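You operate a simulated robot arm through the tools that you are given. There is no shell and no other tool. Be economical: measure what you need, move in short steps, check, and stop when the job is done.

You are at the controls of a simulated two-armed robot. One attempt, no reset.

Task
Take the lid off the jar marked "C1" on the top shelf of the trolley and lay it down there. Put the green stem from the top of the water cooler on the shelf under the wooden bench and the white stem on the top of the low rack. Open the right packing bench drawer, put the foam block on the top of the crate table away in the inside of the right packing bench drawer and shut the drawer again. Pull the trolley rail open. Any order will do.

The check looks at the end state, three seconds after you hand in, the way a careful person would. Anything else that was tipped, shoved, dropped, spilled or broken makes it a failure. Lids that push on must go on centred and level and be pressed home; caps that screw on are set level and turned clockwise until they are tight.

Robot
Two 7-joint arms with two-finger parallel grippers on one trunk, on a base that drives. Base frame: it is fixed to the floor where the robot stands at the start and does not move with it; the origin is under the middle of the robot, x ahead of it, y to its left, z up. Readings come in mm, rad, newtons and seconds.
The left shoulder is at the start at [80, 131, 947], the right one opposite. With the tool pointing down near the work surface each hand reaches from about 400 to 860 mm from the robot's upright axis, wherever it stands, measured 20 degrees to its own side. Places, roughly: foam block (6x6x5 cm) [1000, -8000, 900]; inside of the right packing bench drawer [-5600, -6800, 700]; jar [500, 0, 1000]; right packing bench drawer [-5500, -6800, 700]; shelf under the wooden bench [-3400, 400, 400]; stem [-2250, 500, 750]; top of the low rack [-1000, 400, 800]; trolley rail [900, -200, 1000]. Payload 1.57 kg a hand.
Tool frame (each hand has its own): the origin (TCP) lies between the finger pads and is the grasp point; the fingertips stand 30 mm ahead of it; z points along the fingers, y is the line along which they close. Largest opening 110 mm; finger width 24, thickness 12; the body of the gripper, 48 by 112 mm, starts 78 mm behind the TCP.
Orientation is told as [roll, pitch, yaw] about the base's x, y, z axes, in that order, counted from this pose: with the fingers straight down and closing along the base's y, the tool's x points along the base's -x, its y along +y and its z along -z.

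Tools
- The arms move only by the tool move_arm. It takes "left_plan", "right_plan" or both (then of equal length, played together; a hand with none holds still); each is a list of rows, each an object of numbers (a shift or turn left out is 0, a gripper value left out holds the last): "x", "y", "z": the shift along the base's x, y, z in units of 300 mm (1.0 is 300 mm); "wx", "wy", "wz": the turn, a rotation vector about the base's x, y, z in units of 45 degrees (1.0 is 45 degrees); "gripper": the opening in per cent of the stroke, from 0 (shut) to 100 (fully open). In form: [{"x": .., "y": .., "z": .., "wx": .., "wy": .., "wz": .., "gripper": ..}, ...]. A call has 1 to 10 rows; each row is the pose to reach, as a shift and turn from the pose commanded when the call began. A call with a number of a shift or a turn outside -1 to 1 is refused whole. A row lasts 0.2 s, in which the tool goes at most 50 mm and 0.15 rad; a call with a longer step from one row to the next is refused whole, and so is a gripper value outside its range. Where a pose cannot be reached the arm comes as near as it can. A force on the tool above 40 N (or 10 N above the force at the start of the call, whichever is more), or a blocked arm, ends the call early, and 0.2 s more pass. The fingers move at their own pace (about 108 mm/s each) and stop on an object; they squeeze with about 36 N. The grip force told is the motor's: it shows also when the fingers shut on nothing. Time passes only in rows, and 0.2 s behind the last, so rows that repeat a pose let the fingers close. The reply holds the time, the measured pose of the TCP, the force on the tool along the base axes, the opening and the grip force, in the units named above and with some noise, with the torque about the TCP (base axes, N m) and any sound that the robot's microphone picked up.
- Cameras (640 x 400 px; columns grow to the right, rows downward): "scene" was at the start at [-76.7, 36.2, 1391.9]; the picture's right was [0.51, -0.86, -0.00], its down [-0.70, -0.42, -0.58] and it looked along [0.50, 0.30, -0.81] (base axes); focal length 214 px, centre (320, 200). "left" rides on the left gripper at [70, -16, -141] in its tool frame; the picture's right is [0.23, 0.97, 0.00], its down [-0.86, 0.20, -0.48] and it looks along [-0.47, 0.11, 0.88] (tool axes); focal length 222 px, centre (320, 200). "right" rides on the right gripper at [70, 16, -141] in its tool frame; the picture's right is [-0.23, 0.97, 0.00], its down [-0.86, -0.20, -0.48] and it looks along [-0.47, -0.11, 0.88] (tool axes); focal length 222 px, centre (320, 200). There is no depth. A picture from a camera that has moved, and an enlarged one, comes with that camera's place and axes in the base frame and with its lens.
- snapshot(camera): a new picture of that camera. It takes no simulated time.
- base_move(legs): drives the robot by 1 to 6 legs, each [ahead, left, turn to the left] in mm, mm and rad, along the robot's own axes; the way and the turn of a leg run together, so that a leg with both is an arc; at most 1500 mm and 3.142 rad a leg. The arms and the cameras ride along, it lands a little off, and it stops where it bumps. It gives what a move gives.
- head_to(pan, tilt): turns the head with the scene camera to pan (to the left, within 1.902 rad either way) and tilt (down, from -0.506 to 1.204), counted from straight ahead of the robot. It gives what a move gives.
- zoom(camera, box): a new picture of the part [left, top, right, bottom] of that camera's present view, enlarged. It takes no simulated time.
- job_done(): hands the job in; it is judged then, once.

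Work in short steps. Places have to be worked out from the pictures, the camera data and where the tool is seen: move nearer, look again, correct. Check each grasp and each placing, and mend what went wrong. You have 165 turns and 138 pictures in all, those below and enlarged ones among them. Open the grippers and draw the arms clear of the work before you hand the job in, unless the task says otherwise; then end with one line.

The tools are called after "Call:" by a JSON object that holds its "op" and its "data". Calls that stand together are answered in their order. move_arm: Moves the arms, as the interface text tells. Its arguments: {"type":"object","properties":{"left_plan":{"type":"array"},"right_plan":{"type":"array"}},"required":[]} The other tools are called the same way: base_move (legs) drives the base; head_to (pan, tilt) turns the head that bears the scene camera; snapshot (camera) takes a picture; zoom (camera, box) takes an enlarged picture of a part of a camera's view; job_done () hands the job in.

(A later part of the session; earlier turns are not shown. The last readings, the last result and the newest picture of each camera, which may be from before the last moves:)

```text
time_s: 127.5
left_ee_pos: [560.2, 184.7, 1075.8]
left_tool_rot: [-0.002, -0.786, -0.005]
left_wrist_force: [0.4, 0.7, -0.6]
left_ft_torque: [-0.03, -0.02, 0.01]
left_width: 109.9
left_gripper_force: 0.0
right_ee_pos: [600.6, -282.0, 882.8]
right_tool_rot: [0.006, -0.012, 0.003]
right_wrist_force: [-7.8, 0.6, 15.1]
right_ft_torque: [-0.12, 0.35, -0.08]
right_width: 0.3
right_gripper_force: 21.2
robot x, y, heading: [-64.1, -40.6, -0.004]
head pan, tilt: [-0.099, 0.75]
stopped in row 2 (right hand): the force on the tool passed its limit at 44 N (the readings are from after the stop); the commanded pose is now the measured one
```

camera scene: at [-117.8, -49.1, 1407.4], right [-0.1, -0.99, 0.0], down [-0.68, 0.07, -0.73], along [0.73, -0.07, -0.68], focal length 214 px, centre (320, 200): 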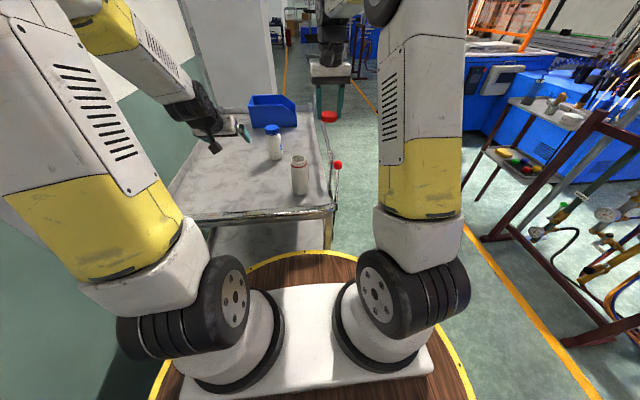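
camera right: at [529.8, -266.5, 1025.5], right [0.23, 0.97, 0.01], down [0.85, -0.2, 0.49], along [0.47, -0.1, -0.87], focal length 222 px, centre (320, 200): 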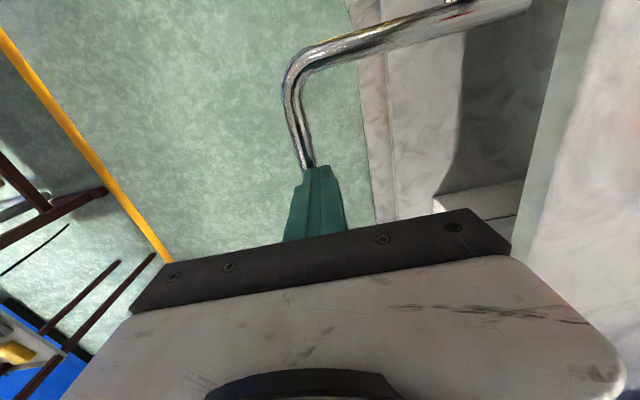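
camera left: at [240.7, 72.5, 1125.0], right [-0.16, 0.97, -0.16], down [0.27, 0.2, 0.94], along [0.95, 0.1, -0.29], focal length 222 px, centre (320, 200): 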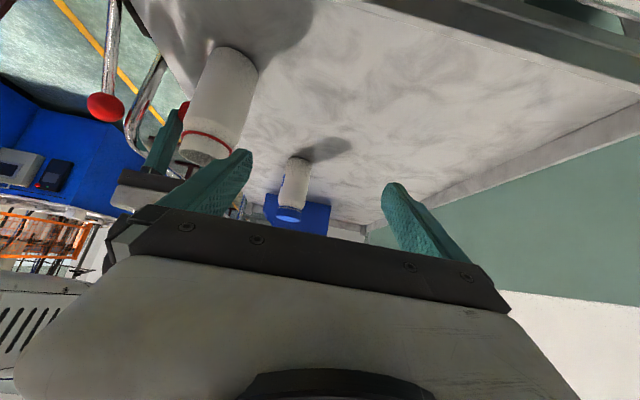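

The rail is hard against its stop: open. I raise and draw in the right hand, and straighten and draw in the left, for driving.

Call:
{"op": "move_arm", "data": {"right_plan": [{"z": 0.12}, {"z": 0.27}, {"z": 0.42}, {"z": 0.57, "x": -0.05}, {"z": 0.7, "x": -0.15}, {"z": 0.8, "x": -0.27}, {"z": 0.85, "x": -0.4}, {"z": 0.85, "x": -0.5}, {"z": 0.85, "x": -0.6}, {"z": 0.85, "x": -0.65}], "left_plan": [{"z": 0.1, "wy": 0.17}, {"z": 0.2, "wy": 0.34}, {"z": 0.3, "x": -0.08, "wy": 0.51}, {"z": 0.38, "x": -0.18, "wy": 0.68}, {"z": 0.43, "x": -0.28, "wy": 0.85}, {"z": 0.43, "x": -0.38, "wy": 1.0}, {"z": 0.43, "x": -0.48, "wy": 1.0}, {"z": 0.43, "x": -0.55, "wy": 1.0}, {"z": 0.43, "x": -0.55, "wy": 1.0}, {"z": 0.43, "x": -0.55, "wy": 1.0}]}}

Call:
{"op": "head_to", "data": {"pan": 0, "tilt": 0.7}}

Call:
{"op": "snapshot", "data": {"camera": "scene"}}

```text
time_s: 129.7
left_ee_pos: [396.4, 185.6, 1204.6]
left_tool_rot: [-0.005, 0.002, -0.005]
left_wrist_force: [-0.3, -0.6, -0.3]
left_ft_torque: [-0.03, 0.01, -0.02]
left_width: 110.1
left_gripper_force: 0.2
right_ee_pos: [406.8, -281.4, 1137.8]
right_tool_rot: [0.006, -0.012, 0.002]
right_wrist_force: [-0.2, 0.3, 0.3]
right_ft_torque: [0.01, -0.03, 0.01]
right_width: 0.0
right_gripper_force: 21.7
robot x, y, heading: [-61.6, -36.6, -0.004]
head pan, tilt: [-0.099, 0.75]
```

```text
time_s: 130.4
left_ee_pos: [395.4, 185.5, 1204.8]
left_tool_rot: [-0.004, 0.001, -0.003]
left_wrist_force: [-0.3, -0.6, -0.5]
left_ft_torque: [0.04, -0.05, -0.01]
left_width: 110.2
left_gripper_force: 0.1
right_ee_pos: [407.1, -281.0, 1137.4]
right_tool_rot: [0.007, -0.012, 0.001]
right_wrist_force: [-0.5, -0.2, 0.4]
right_ft_torque: [-0.03, -0.01, -0.04]
right_width: 0.1
right_gripper_force: 20.9
robot x, y, heading: [-59.4, -39.1, 0.002]
head pan, tilt: [0.0, 0.7]
```

```text
59 pictures are left
camera scene: at [-115.6, -40.9, 1411.6], right [0.0, -1.0, 0.0], down [-0.64, 0.0, -0.76], along [0.76, 0.0, -0.64], focal length 214 px, centre (320, 200)
```

scene: 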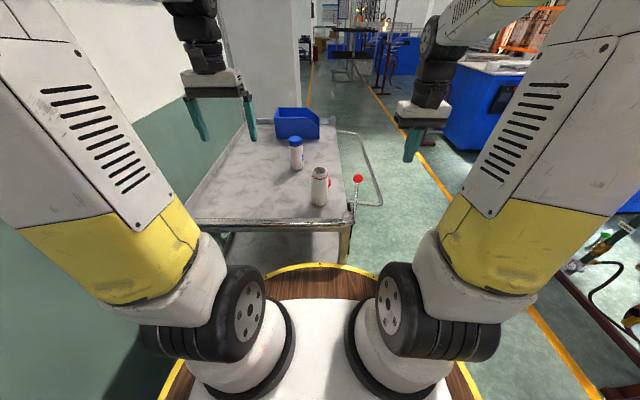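

The trolley work is complete. I back off 350 mm and look to the rear right to plan the turn.

Call:
{"op": "base_move", "data": {"legs": [[-350, 0, 0]]}}

Call:
{"op": "head_to", "data": {"pan": -1.6, "tilt": 0.4}}

Call:
{"op": "snapshot", "data": {"camera": "scene"}}

```text
time_s: 132.5
left_ee_pos: [79.1, 182.1, 1203.7]
left_tool_rot: [-0.004, -0.001, 0.01]
left_wrist_force: [0.1, 0.3, 0.4]
left_ft_torque: [0.0, -0.01, -0.02]
left_width: 109.7
left_gripper_force: 0.1
right_ee_pos: [95.6, -285.0, 1136.8]
right_tool_rot: [0.007, -0.013, 0.014]
right_wrist_force: [-0.5, -0.5, 0.0]
right_ft_torque: [0.04, 0.0, 0.04]
right_width: 0.0
right_gripper_force: 21.3
robot x, y, heading: [-376.4, -45.0, 0.007]
head pan, tilt: [0.0, 0.7]
stopped in leg 1: the robot was blocked; the commanded pose is now the measured one
```

```text
time_s: 134.2
left_ee_pos: [77.7, 182.7, 1204.8]
left_tool_rot: [-0.006, 0.0, 0.01]
left_wrist_force: [-0.3, -0.3, 0.6]
left_ft_torque: [-0.03, 0.05, 0.03]
left_width: 110.2
left_gripper_force: 0.1
right_ee_pos: [95.4, -285.1, 1138.7]
right_tool_rot: [0.007, -0.014, 0.015]
right_wrist_force: [-0.2, 0.0, 0.0]
right_ft_torque: [0.0, -0.01, 0.0]
right_width: 0.0
right_gripper_force: 21.0
robot x, y, heading: [-376.4, -44.1, 0.006]
head pan, tilt: [-1.6, 0.4]
```

```text
58 pictures are left
camera scene: at [-516.7, -143.7, 1438.5], right [-1.0, 0.02, 0.0], down [0.01, 0.39, -0.92], along [-0.02, -0.92, -0.39], focal length 214 px, centre (320, 200)
```

scene: 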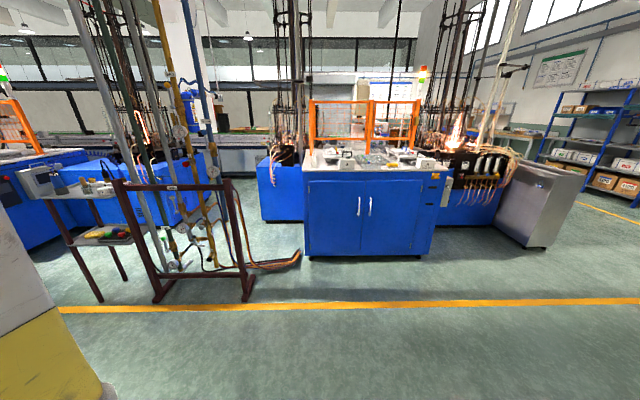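

The robot touched something behind (likely the low rack). I look to both rear sides.

Call:
{"op": "base_move", "data": {"legs": [[40, -150, 0]]}}

Call:
{"op": "head_to", "data": {"pan": 1.9, "tilt": 0.5}}

Call:
{"op": "snapshot", "data": {"camera": "scene"}}

```text
time_s: 135.6
left_ee_pos: [120.0, 31.9, 1205.0]
left_tool_rot: [-0.007, -0.001, 0.01]
left_wrist_force: [0.2, 0.5, 0.0]
left_ft_torque: [-0.04, 0.02, 0.01]
left_width: 110.2
left_gripper_force: 0.0
right_ee_pos: [136.9, -434.9, 1137.4]
right_tool_rot: [0.006, -0.015, 0.015]
right_wrist_force: [-0.4, -0.1, 0.1]
right_ft_torque: [-0.01, 0.03, 0.02]
right_width: 0.0
right_gripper_force: 21.5
robot x, y, heading: [-333.9, -197.9, 0.011]
head pan, tilt: [-1.6, 0.4]
```

```text
time_s: 138.5
left_ee_pos: [119.6, 33.5, 1205.6]
left_tool_rot: [-0.005, 0.0, 0.008]
left_wrist_force: [-0.5, 0.2, 0.6]
left_ft_torque: [0.0, 0.01, -0.02]
left_width: 109.9
left_gripper_force: 0.1
right_ee_pos: [137.4, -435.0, 1138.7]
right_tool_rot: [0.007, -0.013, 0.013]
right_wrist_force: [-0.8, -0.2, 0.5]
right_ft_torque: [0.02, -0.02, 0.01]
right_width: 0.0
right_gripper_force: 20.9
robot x, y, heading: [-332.9, -197.1, 0.009]
head pan, tilt: [1.901, 0.499]
```

```text
57 pictures are left
camera scene: at [-503.8, -115.8, 1429.3], right [0.94, 0.33, 0.0], down [0.16, -0.45, -0.88], along [-0.29, 0.83, -0.48], focal length 214 px, centre (320, 200)
```

scene: 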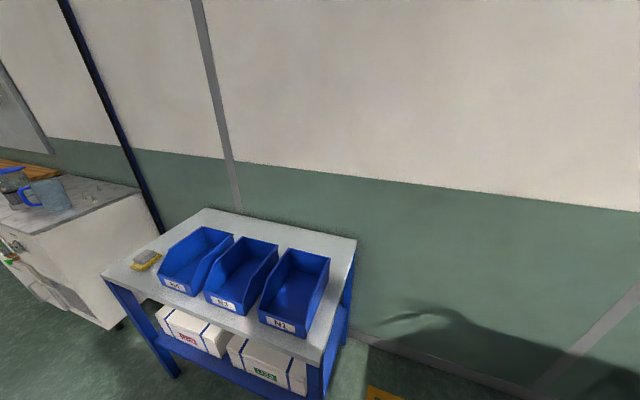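

The low rack (blue legs, bins) stands with its corner near (−600,150), all items upright. I move right, turn left to face the wall, and strafe along towards the water cooler.

Call:
{"op": "base_move", "data": {"legs": [[0, -230, 0], [0, 0, 1.565], [0, 1000, 0]]}}

Call:
{"op": "head_to", "data": {"pan": 0.6, "tilt": 0.45}}

Call:
{"op": "snapshot", "data": {"camera": "scene"}}

```text
time_s: 148.8
left_ee_pos: [-1555.1, 39.1, 1205.7]
left_tool_rot: [-0.006, 0.0, 1.558]
left_wrist_force: [-0.1, 0.1, 0.2]
left_ft_torque: [-0.02, -0.01, 0.03]
left_width: 109.9
left_gripper_force: 0.0
right_ee_pos: [-1088.0, 46.0, 1139.1]
right_tool_rot: [0.007, -0.015, 1.564]
right_wrist_force: [-0.9, -0.3, -0.8]
right_ft_torque: [-0.01, -0.01, 0.01]
right_width: 0.2
right_gripper_force: 20.7
robot x, y, heading: [-1336.8, -420.5, 1.565]
head pan, tilt: [1.901, 0.499]
```

```text
time_s: 150.3
left_ee_pos: [-1555.3, 39.5, 1206.3]
left_tool_rot: [-0.005, 0.0, 1.561]
left_wrist_force: [0.1, 0.2, 0.4]
left_ft_torque: [0.04, 0.0, 0.02]
left_width: 110.0
left_gripper_force: 0.1
right_ee_pos: [-1088.4, 45.6, 1139.2]
right_tool_rot: [0.007, -0.014, 1.563]
right_wrist_force: [0.4, -0.4, -0.5]
right_ft_torque: [0.02, -0.03, -0.01]
right_width: 0.0
right_gripper_force: 21.5
robot x, y, heading: [-1335.2, -418.0, 1.56]
head pan, tilt: [0.6, 0.45]
```

```text
56 pictures are left
camera scene: at [-1386.5, -484.7, 1433.8], right [0.83, 0.56, 0.0], down [0.24, -0.36, -0.9], along [-0.5, 0.75, -0.44], focal length 214 px, centre (320, 200)
```

scene: 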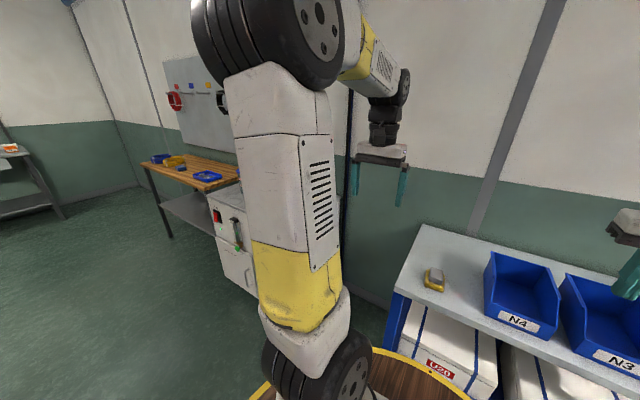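

The wooden bench and the white cooler are further left. I strafe 900 mm and look straight ahead at the cooler top.

Call:
{"op": "base_move", "data": {"legs": [[0, 900, 0]]}}

Call:
{"op": "head_to", "data": {"pan": 0, "tilt": 0.6}}

Call:
{"op": "snapshot", "data": {"camera": "scene"}}

```text
time_s: 155.0
left_ee_pos: [-2453.9, 46.6, 1205.4]
left_tool_rot: [-0.006, 0.0, 1.563]
left_wrist_force: [-0.5, 0.1, 0.1]
left_ft_torque: [0.0, 0.01, 0.01]
left_width: 110.1
left_gripper_force: 0.1
right_ee_pos: [-1985.9, 54.1, 1139.0]
right_tool_rot: [0.007, -0.015, 1.565]
right_wrist_force: [-0.2, -0.7, -0.3]
right_ft_torque: [0.03, -0.02, 0.01]
right_width: 0.2
right_gripper_force: 21.2
robot x, y, heading: [-2232.4, -412.8, 1.563]
head pan, tilt: [0.6, 0.45]
```

```text
time_s: 156.0
left_ee_pos: [-2452.7, 45.3, 1205.9]
left_tool_rot: [-0.008, -0.001, 1.561]
left_wrist_force: [0.1, 0.1, -0.1]
left_ft_torque: [0.04, -0.02, 0.01]
left_width: 110.0
left_gripper_force: 0.0
right_ee_pos: [-1984.8, 55.2, 1138.1]
right_tool_rot: [0.006, -0.014, 1.566]
right_wrist_force: [-0.1, 0.5, 0.2]
right_ft_torque: [-0.02, 0.01, 0.0]
right_width: 0.0
right_gripper_force: 21.1
robot x, y, heading: [-2230.4, -412.4, 1.566]
head pan, tilt: [0.0, 0.6]
```

```text
55 pictures are left
camera scene: at [-2229.9, -464.7, 1420.3], right [1.0, -0.01, 0.0], down [0.0, -0.56, -0.83], along [0.01, 0.83, -0.56], focal length 214 px, centre (320, 200)
```

scene: 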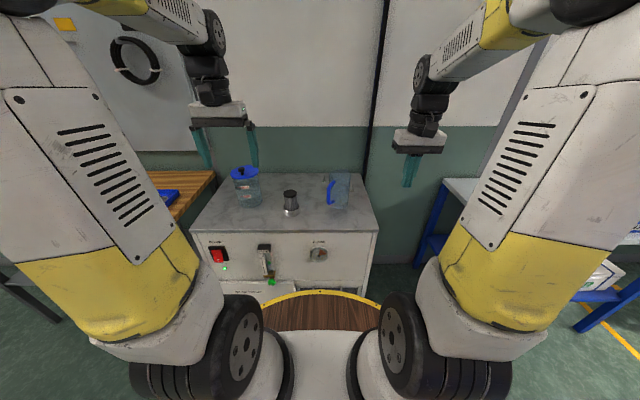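

Call:
{"op": "zoom", "data": {"camera": "scene", "box": [190, 130, 390, 290]}}

```text
2.50 times, centred on (290, 210) of scene
camera zoom: at [-2229.9, -464.7, 1420.3], right [1.0, -0.01, 0.0], down [0.0, -0.56, -0.83], along [0.01, 0.83, -0.56], focal length 536 px, centre (395, 175)
```

zoom: 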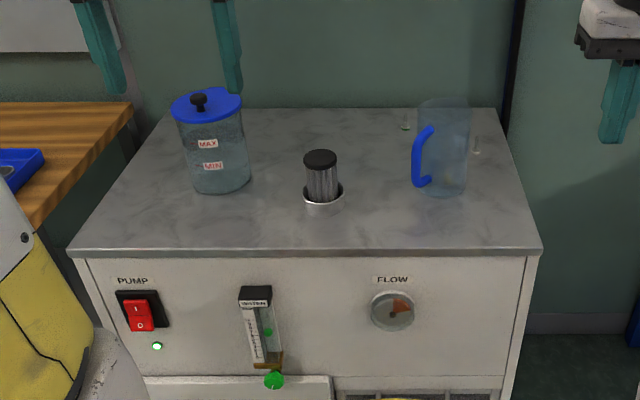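

I see a tank, a filter, and a transparent jug with small green and white things around it. I zoom in there.

Call:
{"op": "zoom", "data": {"camera": "scene", "box": [310, 155, 365, 210]}}

```text
7.27 times, centred on (338, 182) of scene
camera zoom: at [-2229.9, -464.7, 1420.3], right [1.0, -0.01, 0.0], down [0.0, -0.56, -0.83], along [0.01, 0.83, -0.56], focal length 1560 px, centre (193, 327)
```

zoom: 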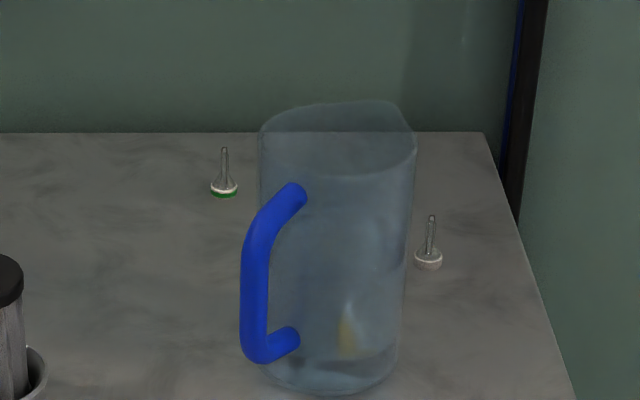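

Two small pins stand behind the jug: green-collared near [−2196,565,850], white near [−2055,467,850]; jug at ≈[−2134,331], top ≈1010. I drive closer and move the right hand above the white one for a look.

Call:
{"op": "base_move", "data": {"legs": [[240, 0, 0]]}}

Call:
{"op": "move_arm", "data": {"right_plan": [{"z": 0.03, "gripper": 40}, {"z": 0.06, "y": 0.05}, {"z": 0.06, "y": 0.12}, {"z": 0.06, "y": 0.18}, {"z": 0.06, "y": 0.18}]}}

Call:
{"op": "snapshot", "data": {"camera": "right"}}

```text
time_s: 157.8
left_ee_pos: [-2451.1, 286.3, 1205.6]
left_tool_rot: [-0.005, -0.001, 1.561]
left_wrist_force: [-1.2, 0.2, -0.3]
left_ft_torque: [0.01, 0.02, 0.02]
left_width: 109.9
left_gripper_force: 0.1
right_ee_pos: [-1983.7, 294.2, 1138.6]
right_tool_rot: [0.006, -0.014, 1.567]
right_wrist_force: [0.2, -1.1, 0.3]
right_ft_torque: [-0.02, 0.02, 0.01]
right_width: 0.0
right_gripper_force: 21.2
robot x, y, heading: [-2232.1, -173.4, 1.565]
head pan, tilt: [0.0, 0.6]
```

```text
time_s: 159.0
left_ee_pos: [-2451.7, 286.0, 1205.3]
left_tool_rot: [-0.004, -0.001, 1.56]
left_wrist_force: [-0.1, 0.0, 0.1]
left_ft_torque: [0.01, 0.01, 0.03]
left_width: 110.1
left_gripper_force: 0.0
right_ee_pos: [-1984.5, 348.6, 1156.4]
right_tool_rot: [0.005, -0.013, 1.564]
right_wrist_force: [0.5, -0.2, 0.0]
right_ft_torque: [0.02, 0.04, -0.02]
right_width: 44.2
right_gripper_force: 0.1
robot x, y, heading: [-2229.4, -174.1, 1.56]
head pan, tilt: [0.0, 0.6]
```

```text
52 pictures are left
camera right: at [-1999.5, 276.9, 1297.9], right [-0.97, 0.23, 0.01], down [0.21, 0.85, 0.49], along [0.11, 0.48, -0.87], focal length 222 px, centre (320, 200)
```

right: 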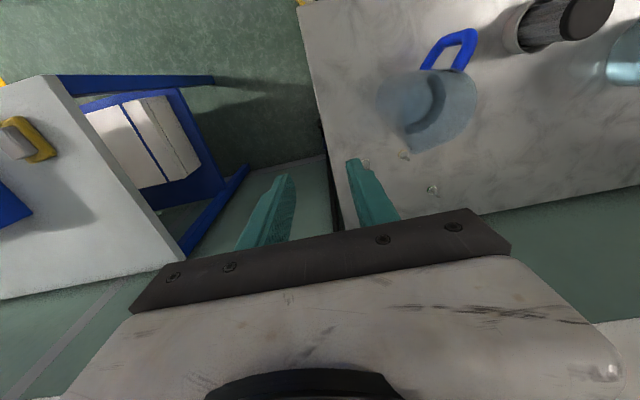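

Three tiny objects appear beyond the jug; I zoom in to identify and locate them.

Call:
{"op": "zoom", "data": {"camera": "right", "box": [345, 120, 465, 210]}}

```text
4.44 times, centred on (405, 165) of right
camera zoom: at [-1999.5, 276.9, 1297.9], right [-0.97, 0.23, 0.01], down [0.21, 0.85, 0.49], along [0.11, 0.48, -0.87], focal length 987 px, centre (-58, 356)
```

zoom: 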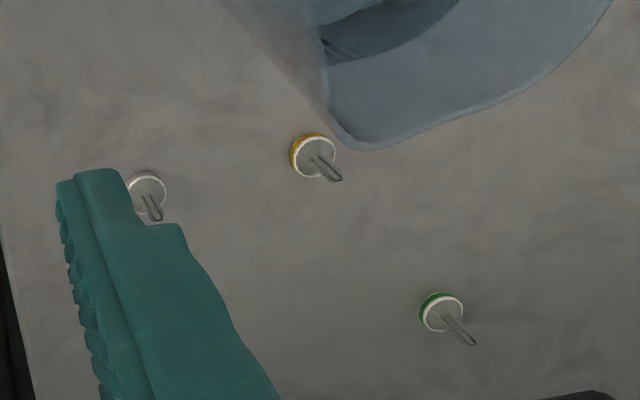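

Located: green [−2196,560], yellow [−2136,457], white [−2058,458], surface z≈851, each ~19 mm disc with a ~35 mm loop. I hover over the white one with yaw +45° to keep the wrist camera off the jug.

Call:
{"op": "move_arm", "data": {"right_plan": [{"wz": 0.17}, {"wz": 0.34, "y": 0.08}, {"wz": 0.51, "y": 0.18, "x": -0.04}, {"wz": 0.68, "y": 0.28, "x": -0.1}, {"wz": 0.85, "y": 0.357, "x": -0.18}, {"wz": 1.0, "y": 0.357, "x": -0.247}, {"wz": 1.0, "y": 0.357, "x": -0.247, "z": -0.14}, {"wz": 1.0, "y": 0.357, "x": -0.247, "z": -0.28}, {"wz": 1.0, "y": 0.357, "x": -0.247, "z": -0.42}, {"wz": 1.0, "y": 0.357, "x": -0.247, "z": -0.42}]}}

Call:
{"op": "snapshot", "data": {"camera": "right"}}

```text
time_s: 161.2
left_ee_pos: [-2449.2, 284.9, 1205.2]
left_tool_rot: [-0.006, -0.001, 1.561]
left_wrist_force: [-0.5, -0.6, 0.2]
left_ft_torque: [-0.04, 0.01, -0.03]
left_width: 109.9
left_gripper_force: 0.0
right_ee_pos: [-2056.2, 455.2, 1030.7]
right_tool_rot: [0.006, -0.015, 2.35]
right_wrist_force: [-0.5, 1.2, 0.0]
right_ft_torque: [0.04, 0.02, 0.01]
right_width: 43.9
right_gripper_force: 0.1
robot x, y, heading: [-2227.9, -168.2, 1.561]
head pan, tilt: [0.0, 0.6]
```

```text
50 pictures are left
camera right: at [-2017.9, 393.4, 1171.6], right [-0.85, -0.52, 0.01], down [-0.45, 0.75, 0.49], along [-0.26, 0.41, -0.87], focal length 222 px, centre (320, 200)
```

right: 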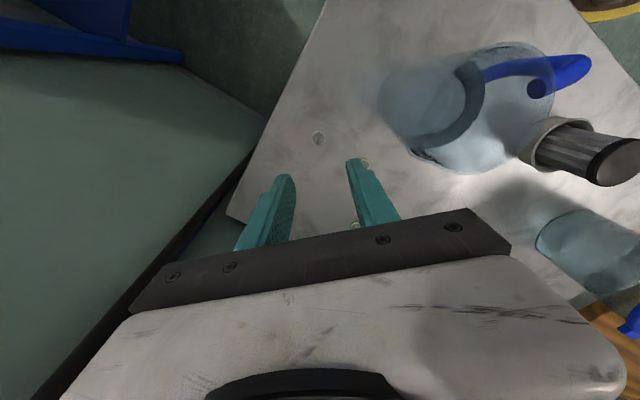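

White pin confirmed at [−2058,460]. I descend so the fingertips stop ~10 mm above the surface, then close gently.

Call:
{"op": "move_arm", "data": {"right_plan": [{"x": -0.008, "y": 0.015, "z": -0.15}, {"x": -0.008, "y": 0.015, "z": -0.3}, {"x": -0.008, "y": 0.015, "z": -0.4}, {"x": -0.008, "y": 0.015, "z": -0.455}, {"x": -0.008, "y": 0.015, "z": -0.455}]}}

Call:
{"op": "zoom", "data": {"camera": "right", "box": [220, 100, 420, 230]}}

```text
time_s: 162.4
left_ee_pos: [-2450.6, 284.9, 1205.2]
left_tool_rot: [-0.006, 0.0, 1.56]
left_wrist_force: [-0.3, -0.2, -0.4]
left_ft_torque: [-0.02, 0.0, -0.03]
left_width: 110.2
left_gripper_force: 0.1
right_ee_pos: [-2060.3, 458.9, 893.4]
right_tool_rot: [0.006, -0.014, 2.351]
right_wrist_force: [0.9, -0.5, 0.0]
right_ft_torque: [-0.01, -0.02, 0.02]
right_width: 44.2
right_gripper_force: 0.0
robot x, y, heading: [-2231.5, -177.2, 1.564]
head pan, tilt: [0.0, 0.6]
```

```text
3.08 times, centred on (320, 165) of right
camera zoom: at [-2020.4, 398.0, 1035.1], right [-0.85, -0.52, 0.01], down [-0.45, 0.75, 0.49], along [-0.26, 0.41, -0.87], focal length 684 px, centre (320, 308)
```

zoom: 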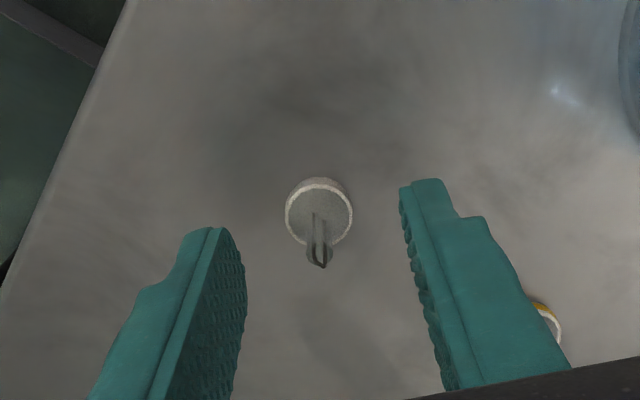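

The pin's loop is right between the fingers. I close and lift a little.

Call:
{"op": "move_arm", "data": {"right_plan": [{"gripper": 0}, {"gripper": 0}, {"gripper": 0}, {"gripper": 0}, {"z": 0.08}, {"z": 0.2}, {"z": 0.36}, {"z": 0.5}, {"z": 0.5}]}}

Call:
{"op": "zoom", "data": {"camera": "right", "box": [220, 100, 420, 230]}}

```text
time_s: 164.4
left_ee_pos: [-2452.2, 285.8, 1205.6]
left_tool_rot: [-0.006, 0.0, 1.56]
left_wrist_force: [0.6, -0.5, 0.3]
left_ft_torque: [-0.04, -0.01, -0.03]
left_width: 110.0
left_gripper_force: 0.0
right_ee_pos: [-2059.1, 460.2, 1043.5]
right_tool_rot: [0.007, -0.015, 2.351]
right_wrist_force: [0.0, 0.2, 0.0]
right_ft_torque: [0.0, 0.0, 0.01]
right_width: 4.7
right_gripper_force: 25.4
robot x, y, heading: [-2223.0, -174.4, 1.557]
head pan, tilt: [0.0, 0.6]
```

```text
3.08 times, centred on (320, 165) of right
camera zoom: at [-2019.2, 397.6, 1186.1], right [-0.85, -0.52, 0.01], down [-0.45, 0.75, 0.49], along [-0.26, 0.41, -0.87], focal length 684 px, centre (320, 308)
```

zoom: 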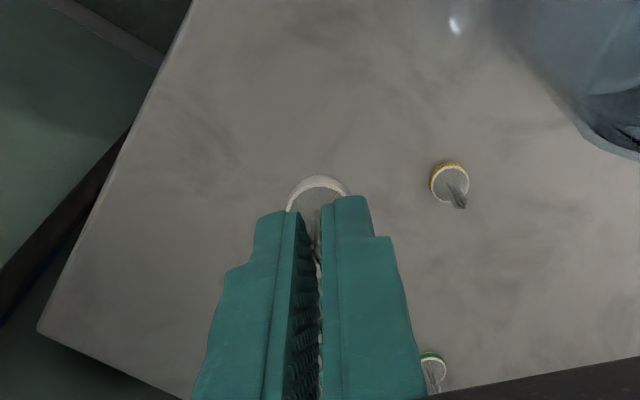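

White pin is held. I raise and draw the right hand back to its side, then shift the base 130 mm right for the left hand to fetch the green one.

Call:
{"op": "move_arm", "data": {"right_plan": [{"z": 0.13}, {"z": 0.26}, {"z": 0.38}, {"z": 0.38, "x": 0.05, "wz": -0.17}, {"z": 0.38, "x": 0.1, "y": -0.06, "wz": -0.34}, {"z": 0.38, "x": 0.15, "y": -0.15, "wz": -0.51}, {"z": 0.38, "x": 0.2, "y": -0.25, "wz": -0.68}, {"z": 0.38, "x": 0.25, "y": -0.35, "wz": -0.85}, {"z": 0.38, "x": 0.25, "y": -0.42, "wz": -1.0}, {"z": 0.38, "x": 0.25, "y": -0.42, "wz": -1.0}]}}

Call:
{"op": "base_move", "data": {"legs": [[0, -130, 0]]}}

Call:
{"op": "move_arm", "data": {"left_plan": [{"y": 0.1, "x": 0.05, "gripper": 70}, {"y": 0.23, "x": 0.1, "gripper": 40}, {"y": 0.36, "x": 0.15}, {"y": 0.5, "x": 0.2, "z": -0.03}, {"y": 0.64, "x": 0.25, "z": -0.06}, {"y": 0.74, "x": 0.33, "z": -0.1}, {"y": 0.74, "x": 0.4, "z": -0.22}, {"y": 0.74, "x": 0.4, "z": -0.36}, {"y": 0.74, "x": 0.4, "z": -0.5}, {"y": 0.74, "x": 0.4, "z": -0.5}]}}

Call:
{"op": "snapshot", "data": {"camera": "left"}}

```text
time_s: 166.6
left_ee_pos: [-2451.0, 287.4, 1206.4]
left_tool_rot: [-0.004, 0.001, 1.56]
left_wrist_force: [-0.4, -0.7, -0.1]
left_ft_torque: [-0.01, 0.0, 0.01]
left_width: 109.9
left_gripper_force: 0.2
right_ee_pos: [-1985.4, 334.5, 1158.2]
right_tool_rot: [0.007, -0.014, 1.563]
right_wrist_force: [-0.4, 0.8, 0.4]
right_ft_torque: [-0.02, 0.0, 0.01]
right_width: 4.6
right_gripper_force: 24.9
robot x, y, heading: [-2230.6, -171.3, 1.561]
head pan, tilt: [0.0, 0.6]
```

```text
time_s: 167.9
left_ee_pos: [-2320.6, 284.2, 1204.3]
left_tool_rot: [-0.004, 0.002, 1.562]
left_wrist_force: [0.0, -0.2, -0.4]
left_ft_torque: [0.01, -0.04, -0.02]
left_width: 109.8
left_gripper_force: 0.1
right_ee_pos: [-1855.5, 332.0, 1158.2]
right_tool_rot: [0.007, -0.014, 1.565]
right_wrist_force: [1.0, 0.7, 0.0]
right_ft_torque: [0.01, 0.01, 0.01]
right_width: 4.7
right_gripper_force: 25.3
robot x, y, heading: [-2097.6, -172.1, 1.566]
head pan, tilt: [0.0, 0.6]
```

```text
time_s: 170.1
left_ee_pos: [-2201.0, 506.4, 1054.7]
left_tool_rot: [-0.004, 0.0, 1.562]
left_wrist_force: [-0.8, 0.4, 0.4]
left_ft_torque: [0.01, -0.02, 0.0]
left_width: 44.0
left_gripper_force: 0.0
right_ee_pos: [-1854.4, 332.9, 1158.8]
right_tool_rot: [0.007, -0.014, 1.566]
right_wrist_force: [0.4, 0.5, -0.8]
right_ft_torque: [0.03, -0.02, -0.01]
right_width: 4.5
right_gripper_force: 25.0
robot x, y, heading: [-2097.9, -171.4, 1.562]
head pan, tilt: [0.0, 0.6]
```

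```text
47 pictures are left
camera left: at [-2185.7, 438.5, 1194.1], right [-0.98, -0.22, 0.0], down [-0.19, 0.86, 0.48], along [-0.1, 0.47, -0.88], focal length 222 px, centre (320, 200)
```

left: 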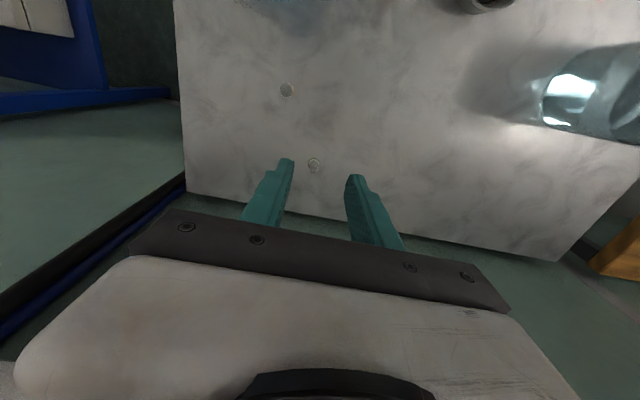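

Green pin at [−2201,560]. I move over it and descend to grasp height, checking before closing.

Call:
{"op": "move_arm", "data": {"left_plan": [{"y": 0.09}, {"y": 0.18, "z": -0.1}, {"y": 0.18, "z": -0.24}, {"y": 0.18, "z": -0.38}, {"y": 0.18, "z": -0.48}, {"y": 0.18, "z": -0.536}, {"y": 0.18, "z": -0.536}]}}

Call:
{"op": "zoom", "data": {"camera": "left", "box": [220, 100, 420, 230]}}

```text
time_s: 171.7
left_ee_pos: [-2201.0, 561.6, 893.7]
left_tool_rot: [-0.006, 0.0, 1.561]
left_wrist_force: [-0.2, 0.2, 0.3]
left_ft_torque: [0.04, -0.02, 0.03]
left_width: 44.0
left_gripper_force: 0.0
right_ee_pos: [-1855.8, 332.8, 1158.2]
right_tool_rot: [0.007, -0.015, 1.565]
right_wrist_force: [0.1, 0.7, -1.0]
right_ft_torque: [0.02, 0.0, 0.0]
right_width: 4.5
right_gripper_force: 24.6
robot x, y, heading: [-2097.3, -172.9, 1.561]
head pan, tilt: [0.0, 0.6]
```

```text
3.08 times, centred on (320, 165) of left
camera zoom: at [-2186.1, 492.9, 1034.0], right [-0.98, -0.22, 0.0], down [-0.19, 0.86, 0.48], along [-0.1, 0.47, -0.88], focal length 684 px, centre (320, 308)
```

zoom: 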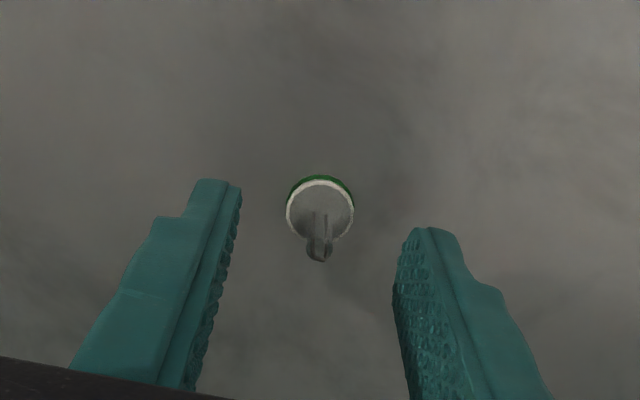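

Well centred and green-collared. I close and lift.

Call:
{"op": "move_arm", "data": {"left_plan": [{"gripper": 0}, {"gripper": 0}, {"gripper": 0}, {"gripper": 0}, {"z": 0.08}, {"z": 0.2}, {"z": 0.36}, {"z": 0.52}, {"z": 0.68}, {"z": 0.8}]}}

Call:
{"op": "zoom", "data": {"camera": "left", "box": [220, 100, 420, 230]}}

```text
time_s: 173.9
left_ee_pos: [-2200.2, 560.0, 1134.8]
left_tool_rot: [-0.004, 0.002, 1.559]
left_wrist_force: [0.6, 0.1, -0.2]
left_ft_torque: [0.0, -0.01, -0.02]
left_width: 4.6
left_gripper_force: 25.2
right_ee_pos: [-1854.6, 334.5, 1158.2]
right_tool_rot: [0.008, -0.013, 1.568]
right_wrist_force: [-0.5, -0.9, -1.5]
right_ft_torque: [-0.04, -0.02, 0.01]
right_width: 4.9
right_gripper_force: 25.0
robot x, y, heading: [-2099.2, -172.1, 1.563]
head pan, tilt: [0.0, 0.6]
```

```text
3.08 times, centred on (320, 165) of left
camera zoom: at [-2184.9, 492.8, 1275.1], right [-0.98, -0.22, 0.0], down [-0.19, 0.86, 0.48], along [-0.1, 0.47, -0.88], focal length 684 px, centre (320, 308)
```

zoom: 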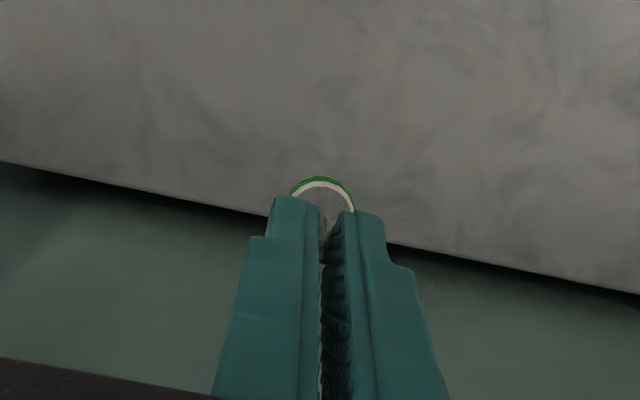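

Both pins are in hand. I draw the left hand back, back off 120 mm, and strafe right 620 mm to the rack's free left end.

Call:
{"op": "move_arm", "data": {"left_plan": [{"y": -0.1, "z": 0.04}, {"y": -0.24, "z": 0.07}, {"y": -0.38, "z": 0.07, "x": -0.05}, {"y": -0.52, "z": 0.07, "x": -0.12}, {"y": -0.66, "z": 0.07, "x": -0.2}, {"y": -0.8, "z": 0.07, "x": -0.28}, {"y": -0.85, "z": 0.07, "x": -0.35}, {"y": -0.85, "z": 0.07, "x": -0.35}]}}

Call:
{"op": "base_move", "data": {"legs": [[-120, 0, 0], [0, -620, 0]]}}

Call:
{"op": "snapshot", "data": {"camera": "scene"}}

Call:
{"op": "snapshot", "data": {"camera": "right"}}

```text
time_s: 175.7
left_ee_pos: [-2306.4, 305.1, 1155.1]
left_tool_rot: [-0.005, -0.001, 1.559]
left_wrist_force: [-0.3, 0.1, -0.7]
left_ft_torque: [-0.02, 0.0, -0.02]
left_width: 4.7
left_gripper_force: 25.4
right_ee_pos: [-1854.8, 333.1, 1158.0]
right_tool_rot: [0.008, -0.014, 1.565]
right_wrist_force: [0.0, 0.0, -0.3]
right_ft_torque: [-0.01, -0.04, 0.04]
right_width: 4.8
right_gripper_force: 25.4
robot x, y, heading: [-2100.0, -176.6, 1.562]
head pan, tilt: [0.0, 0.6]
```

```text
time_s: 180.0
left_ee_pos: [-1674.6, 180.1, 1154.9]
left_tool_rot: [-0.005, 0.0, 1.56]
left_wrist_force: [0.5, 0.5, 0.2]
left_ft_torque: [0.02, 0.0, -0.02]
left_width: 4.8
left_gripper_force: 25.4
right_ee_pos: [-1223.8, 207.1, 1159.2]
right_tool_rot: [0.007, -0.012, 1.566]
right_wrist_force: [-0.7, -0.4, -0.5]
right_ft_torque: [0.01, 0.02, 0.0]
right_width: 4.6
right_gripper_force: 24.9
robot x, y, heading: [-1468.6, -297.7, 1.563]
head pan, tilt: [0.0, 0.6]
```

```text
44 pictures are left
camera scene: at [-1467.3, -351.7, 1420.2], right [1.0, -0.01, 0.0], down [-0.01, -0.57, -0.82], along [0.01, 0.82, -0.57], focal length 214 px, centre (320, 200)
```

scene: 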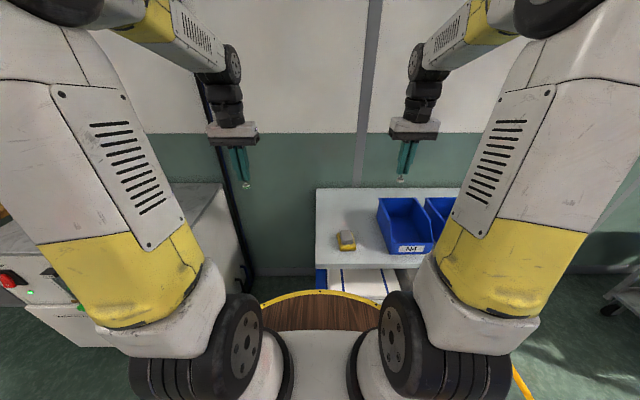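

```text
43 pictures are left
camera right: at [-1239.6, 135.7, 1300.0], right [-0.97, 0.23, 0.01], down [0.21, 0.85, 0.49], along [0.11, 0.48, -0.87], focal length 222 px, centre (320, 200)
```

right: 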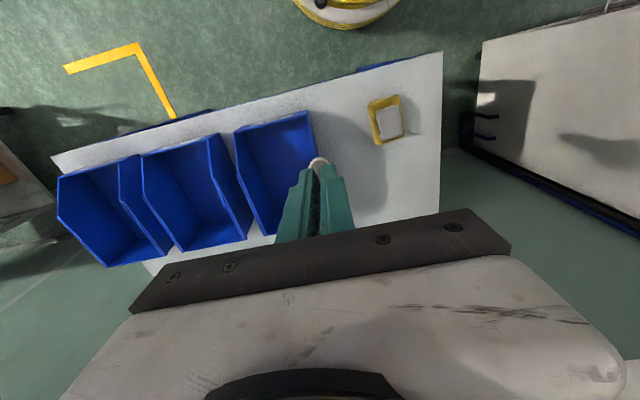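

Rack top is at z≈798; sponge at [−1358,248], bins from x≥−1210. I carry the white pin to the free spot [−1340,400] and lower to just above.

Call:
{"op": "move_arm", "data": {"right_plan": [{"x": -0.06, "y": 0.11}, {"x": -0.13, "y": 0.22}, {"x": -0.2, "y": 0.33}, {"x": -0.27, "y": 0.44}, {"x": -0.33, "y": 0.55}, {"x": -0.387, "y": 0.643}, {"x": -0.387, "y": 0.643, "z": -0.15}, {"x": -0.387, "y": 0.643, "z": -0.3}, {"x": -0.387, "y": 0.643, "z": -0.45}, {"x": -0.387, "y": 0.643, "z": -0.6}]}}

Call:
{"op": "move_arm", "data": {"right_plan": [{"z": -0.15}, {"z": -0.27}, {"z": -0.37}, {"z": -0.4}, {"z": -0.4}]}}

Call:
{"op": "snapshot", "data": {"camera": "right"}}

```text
time_s: 182.2
left_ee_pos: [-1674.8, 180.8, 1155.1]
left_tool_rot: [-0.006, 0.001, 1.561]
left_wrist_force: [-0.1, -0.6, 0.1]
left_ft_torque: [0.02, -0.01, 0.0]
left_width: 4.7
left_gripper_force: 25.2
right_ee_pos: [-1339.0, 399.3, 977.6]
right_tool_rot: [0.008, -0.015, 1.563]
right_wrist_force: [0.5, -0.3, 0.6]
right_ft_torque: [0.04, -0.01, 0.0]
right_width: 4.5
right_gripper_force: 25.3
robot x, y, heading: [-1471.3, -295.9, 1.562]
head pan, tilt: [0.0, 0.6]
```

```text
time_s: 183.4
left_ee_pos: [-1674.0, 179.8, 1154.9]
left_tool_rot: [-0.006, 0.001, 1.562]
left_wrist_force: [0.1, -0.7, 0.0]
left_ft_torque: [-0.02, -0.02, 0.0]
left_width: 4.7
left_gripper_force: 24.8
right_ee_pos: [-1340.3, 401.5, 857.3]
right_tool_rot: [0.007, -0.015, 1.567]
right_wrist_force: [0.3, 0.4, 0.1]
right_ft_torque: [0.01, -0.01, 0.0]
right_width: 4.8
right_gripper_force: 25.2
robot x, y, heading: [-1465.0, -299.1, 1.557]
head pan, tilt: [0.0, 0.6]
```

```text
42 pictures are left
camera right: at [-1356.3, 328.9, 999.6], right [-0.97, 0.23, 0.01], down [0.21, 0.85, 0.49], along [0.11, 0.48, -0.87], focal length 222 px, centre (320, 200)
```

right: 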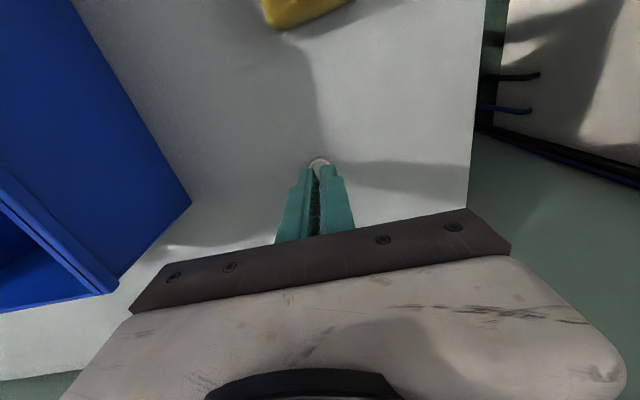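

Clear all round. I lower in 2 mm rows until contact.

Call:
{"op": "move_arm", "data": {"right_plan": [{"z": -0.015}, {"z": -0.025}, {"z": -0.032}, {"z": -0.039}, {"z": -0.046}, {"z": -0.053}, {"z": -0.06}, {"z": -0.067}]}}

```text
time_s: 184.8
left_ee_pos: [-1674.6, 179.7, 1154.2]
left_tool_rot: [-0.004, -0.004, 1.558]
left_wrist_force: [-0.1, -0.6, 0.5]
left_ft_torque: [0.04, 0.04, 0.01]
left_width: 4.7
left_gripper_force: 25.4
right_ee_pos: [-1340.2, 402.2, 847.4]
right_tool_rot: [0.008, -0.022, 1.564]
right_wrist_force: [-0.7, -3.7, 10.3]
right_ft_torque: [-0.16, 0.01, -0.01]
right_width: 4.7
right_gripper_force: 25.1
robot x, y, heading: [-1467.6, -299.8, 1.559]
head pan, tilt: [0.0, 0.6]
stopped in row 6 (right hand): the force on the tool passed its limit at 45 N (the readings are from after the stop); the commanded pose is now the measured one
```

Contact. I open the fingers and rise straight up, then check the pin stands.

Call:
{"op": "move_arm", "data": {"right_plan": [{"gripper": 15}, {"gripper": 40}, {"gripper": 40}, {"z": 0.06}, {"z": 0.18}, {"z": 0.34}, {"z": 0.5}, {"z": 0.66}, {"z": 0.8}, {"z": 0.8}]}}

Call:
{"op": "zoom", "data": {"camera": "right", "box": [220, 60, 420, 230]}}

```text
time_s: 187.0
left_ee_pos: [-1673.7, 181.4, 1154.7]
left_tool_rot: [-0.005, 0.001, 1.56]
left_wrist_force: [0.6, -1.0, 0.2]
left_ft_torque: [-0.01, -0.03, -0.01]
left_width: 4.5
left_gripper_force: 24.7
right_ee_pos: [-1340.4, 402.1, 1086.1]
right_tool_rot: [0.007, -0.019, 1.565]
right_wrist_force: [0.5, 0.2, -0.2]
right_ft_torque: [0.0, 0.03, 0.0]
right_width: 44.2
right_gripper_force: 0.1
robot x, y, heading: [-1466.1, -301.0, 1.563]
head pan, tilt: [0.0, 0.6]
```

```text
2.35 times, centred on (320, 145) of right
camera zoom: at [-1357.0, 330.2, 1227.6], right [-0.97, 0.23, 0.01], down [0.21, 0.84, 0.49], along [0.1, 0.48, -0.87], focal length 523 px, centre (320, 329)
```

zoom: 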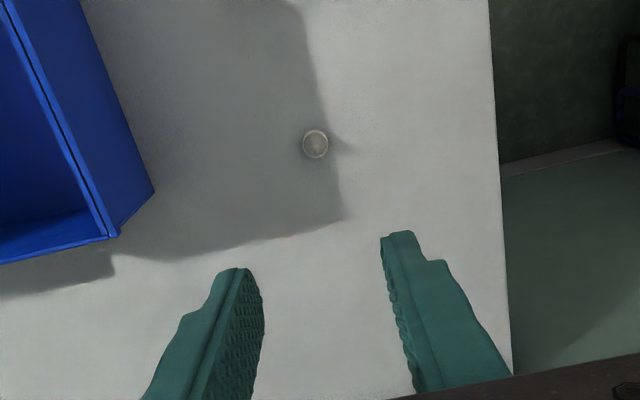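

White pin is standing on the rack. I draw the right arm in, back off, and drive left to the wooden bench.

Call:
{"op": "move_arm", "data": {"right_plan": [{"y": -0.12, "z": 0.08}, {"y": -0.26, "z": 0.16, "x": 0.05}, {"y": -0.4, "z": 0.2, "x": 0.12}, {"y": -0.54, "z": 0.2, "x": 0.2}, {"y": -0.65, "z": 0.2, "x": 0.3}, {"y": -0.65, "z": 0.2, "x": 0.36}, {"y": -0.65, "z": 0.2, "x": 0.36}]}}

Call:
{"op": "base_move", "data": {"legs": [[-150, 0, 0], [0, 1350, 0], [0, 600, 0]]}}

Call:
{"op": "head_to", "data": {"pan": 0.0, "tilt": 0.7}}

Call:
{"op": "snapshot", "data": {"camera": "scene"}}

```text
refused: row 2 steps farther than a row can; nothing moved
```

```text
time_s: 197.7
left_ee_pos: [-3614.4, 64.6, 1153.5]
left_tool_rot: [-0.007, 0.001, 1.548]
left_wrist_force: [-0.8, 0.1, 0.2]
left_ft_torque: [-0.01, -0.01, -0.01]
left_width: 4.8
left_gripper_force: 24.6
right_ee_pos: [-3279.2, 282.9, 1085.5]
right_tool_rot: [0.007, -0.019, 1.553]
right_wrist_force: [0.1, -0.1, -0.4]
right_ft_torque: [-0.02, -0.03, -0.02]
right_width: 44.1
right_gripper_force: 0.1
robot x, y, heading: [-3414.3, -414.2, 1.545]
head pan, tilt: [0.0, 0.6]
```

```text
time_s: 198.4
left_ee_pos: [-3615.9, 65.5, 1154.3]
left_tool_rot: [-0.005, -0.001, 1.548]
left_wrist_force: [0.4, -0.2, -0.6]
left_ft_torque: [0.0, -0.01, 0.0]
left_width: 4.7
left_gripper_force: 25.1
right_ee_pos: [-3279.8, 284.9, 1086.0]
right_tool_rot: [0.007, -0.017, 1.553]
right_wrist_force: [0.2, -0.2, 0.5]
right_ft_torque: [-0.02, 0.03, 0.0]
right_width: 43.9
right_gripper_force: 0.1
robot x, y, heading: [-3415.3, -417.0, 1.553]
head pan, tilt: [0.0, 0.7]
```

```text
40 pictures are left
camera scene: at [-3414.5, -472.2, 1411.6], right [1.0, -0.02, 0.0], down [-0.01, -0.64, -0.77], along [0.02, 0.76, -0.64], focal length 214 px, centre (320, 200)
```

scene: 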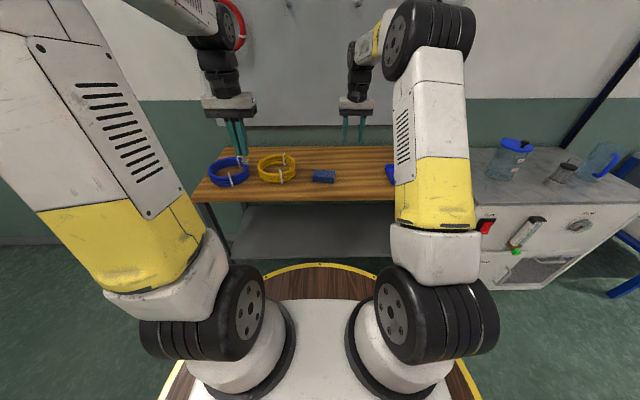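

Everything on the cooler looks upright. The bench shelf (z≈400) starts at y≈200 below the bench top; I back off 100 mm, retract the right arm, and tilt the left hand 45° forward.

Call:
{"op": "base_move", "data": {"legs": [[-100, 0, 0]]}}

Call:
{"op": "move_arm", "data": {"right_plan": [{"y": -0.1, "z": 0.08}, {"y": -0.22, "z": 0.14}, {"y": -0.34, "z": 0.2, "x": 0.06}, {"y": -0.46, "z": 0.2, "x": 0.14}, {"y": -0.56, "z": 0.2, "x": 0.24}, {"y": -0.65, "z": 0.2, "x": 0.34}, {"y": -0.65, "z": 0.2, "x": 0.34}, {"y": -0.65, "z": 0.2, "x": 0.34}], "left_plan": [{"wx": 0.17, "z": -0.05}, {"wx": 0.34, "z": -0.12}, {"wx": 0.51, "z": -0.2, "y": 0.02}, {"wx": 0.68, "z": -0.3, "y": 0.05}, {"wx": 0.85, "z": -0.4, "y": 0.1}, {"wx": 1.0, "z": -0.5, "y": 0.15}, {"wx": 1.0, "z": -0.6, "y": 0.2}, {"wx": 1.0, "z": -0.7, "y": 0.2}]}}

Call:
{"op": "snapshot", "data": {"camera": "left"}}

```text
time_s: 199.6
left_ee_pos: [-3618.1, -34.9, 1154.0]
left_tool_rot: [-0.005, 0.001, 1.547]
left_wrist_force: [-0.2, 0.1, -0.7]
left_ft_torque: [0.01, 0.0, 0.02]
left_width: 4.8
left_gripper_force: 25.1
right_ee_pos: [-3281.6, 182.7, 1085.0]
right_tool_rot: [0.005, -0.02, 1.553]
right_wrist_force: [0.2, 0.3, 0.4]
right_ft_torque: [0.01, 0.02, -0.04]
right_width: 44.2
right_gripper_force: 0.1
robot x, y, heading: [-3415.4, -519.0, 1.55]
head pan, tilt: [0.0, 0.7]
```

```text
time_s: 201.3
left_ee_pos: [-3618.9, 22.7, 942.9]
left_tool_rot: [0.007, -0.778, 1.568]
left_wrist_force: [3.1, 1.0, 1.3]
left_ft_torque: [-0.11, 0.18, 0.12]
left_width: 4.6
left_gripper_force: 25.2
left hand out of reach, approached as far as the arm can: row 5, 6, 7
right_ee_pos: [-3180.3, -13.2, 1146.1]
right_tool_rot: [0.007, -0.019, 1.556]
right_wrist_force: [-0.1, -0.3, -0.2]
right_ft_torque: [0.0, -0.02, -0.03]
right_width: 44.0
right_gripper_force: 0.0
robot x, y, heading: [-3417.5, -520.1, 1.547]
head pan, tilt: [0.0, 0.7]
```

```text
39 pictures are left
camera left: at [-3603.4, -123.5, 993.9], right [-0.97, -0.16, -0.15], down [-0.2, 0.27, 0.94], along [-0.11, 0.95, -0.3], focal length 222 px, centre (320, 200)
```

left: 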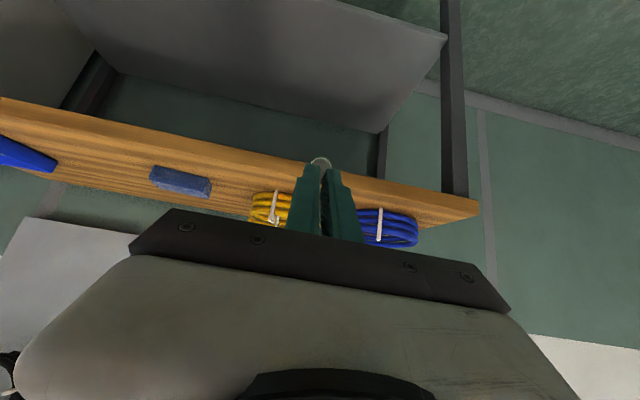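

The left hand is tilted in front of the bench. I descend in front of it, keeping clear of the bench edge and watching for limits.

Call:
{"op": "move_arm", "data": {"left_plan": [{"z": -0.12, "x": 0.03, "y": 0.03}, {"z": -0.26, "x": 0.06, "y": 0.06}, {"z": -0.4, "x": 0.1, "y": 0.09}, {"z": -0.54, "x": 0.13, "y": 0.12}, {"z": -0.68, "x": 0.13, "y": 0.12}, {"z": -0.82, "x": 0.13, "y": 0.12}, {"z": -0.95, "x": 0.13, "y": 0.12}, {"z": -0.95, "x": 0.13, "y": 0.12}]}}

Call:
{"op": "snapshot", "data": {"camera": "left"}}

```text
time_s: 203.2
left_ee_pos: [-3601.1, 83.6, 686.5]
left_tool_rot: [-0.006, -0.755, 1.538]
left_wrist_force: [-0.4, -0.1, 0.5]
left_ft_torque: [0.01, 0.02, 0.0]
left_width: 4.5
left_gripper_force: 25.2
left hand out of reach, approached as far as the arm can: row 6, 7, 8
right_ee_pos: [-3180.9, -12.5, 1144.7]
right_tool_rot: [0.005, -0.019, 1.553]
right_wrist_force: [0.2, -0.5, 0.1]
right_ft_torque: [0.0, 0.05, 0.0]
right_width: 44.0
right_gripper_force: 0.1
robot x, y, heading: [-3417.7, -516.1, 1.552]
head pan, tilt: [0.0, 0.7]
```

```text
38 pictures are left
camera left: at [-3590.5, -63.3, 740.3], right [-0.98, -0.13, -0.16], down [-0.19, 0.3, 0.93], along [-0.07, 0.94, -0.32], focal length 222 px, centre (320, 200)
```

left: 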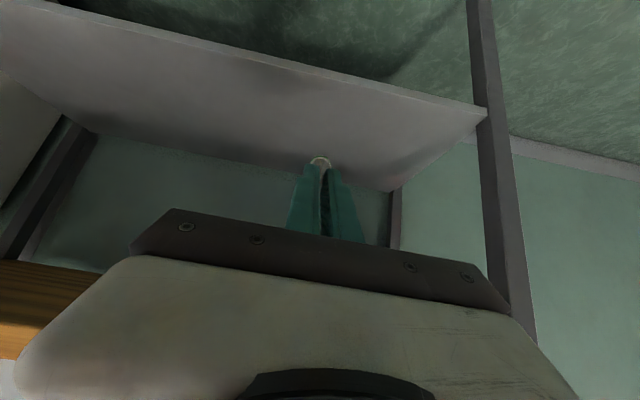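

The arm is at a limit for being too folded. I back the base 120 mm and extend the arm forward and down instead.

Call:
{"op": "base_move", "data": {"legs": [[-120, 0, 0]]}}

Call:
{"op": "move_arm", "data": {"left_plan": [{"y": 0.13}, {"y": 0.26}, {"y": 0.4}, {"y": 0.45, "z": -0.1}, {"y": 0.5, "z": -0.22}, {"y": 0.53, "z": -0.34}, {"y": 0.56, "z": -0.46}, {"y": 0.56, "z": -0.56}, {"y": 0.56, "z": -0.56}]}}

Call:
{"op": "snapshot", "data": {"camera": "left"}}

```text
time_s: 204.4
left_ee_pos: [-3602.5, -38.5, 686.8]
left_tool_rot: [-0.006, -0.752, 1.539]
left_wrist_force: [-0.4, 0.2, -0.3]
left_ft_torque: [0.04, 0.02, 0.01]
left_width: 4.9
left_gripper_force: 24.7
right_ee_pos: [-3183.3, -131.2, 1145.0]
right_tool_rot: [0.008, -0.018, 1.553]
right_wrist_force: [0.1, 0.2, 0.5]
right_ft_torque: [0.01, -0.01, -0.02]
right_width: 44.0
right_gripper_force: 0.0
robot x, y, heading: [-3417.0, -637.2, 1.546]
head pan, tilt: [0.0, 0.7]
```

```text
time_s: 206.4
left_ee_pos: [-3602.8, 130.6, 517.2]
left_tool_rot: [-0.004, -0.752, 1.54]
left_wrist_force: [-0.1, -0.1, -0.2]
left_ft_torque: [-0.01, 0.01, -0.01]
left_width: 4.9
left_gripper_force: 25.8
right_ee_pos: [-3183.6, -131.9, 1146.7]
right_tool_rot: [0.007, -0.019, 1.553]
right_wrist_force: [-0.5, 0.6, 0.6]
right_ft_torque: [0.0, -0.02, -0.02]
right_width: 44.0
right_gripper_force: 0.0
robot x, y, heading: [-3417.3, -640.1, 1.549]
head pan, tilt: [0.0, 0.7]
```

```text
37 pictures are left
camera left: at [-3593.5, -15.3, 571.9], right [-0.98, -0.13, -0.16], down [-0.19, 0.3, 0.93], along [-0.07, 0.94, -0.32], focal length 222 px, centre (320, 200)
```

left: 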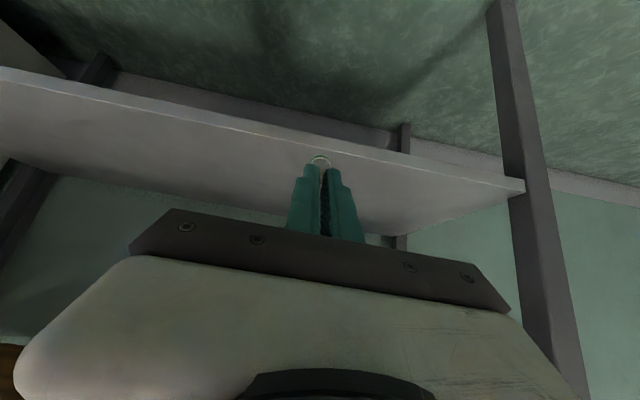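

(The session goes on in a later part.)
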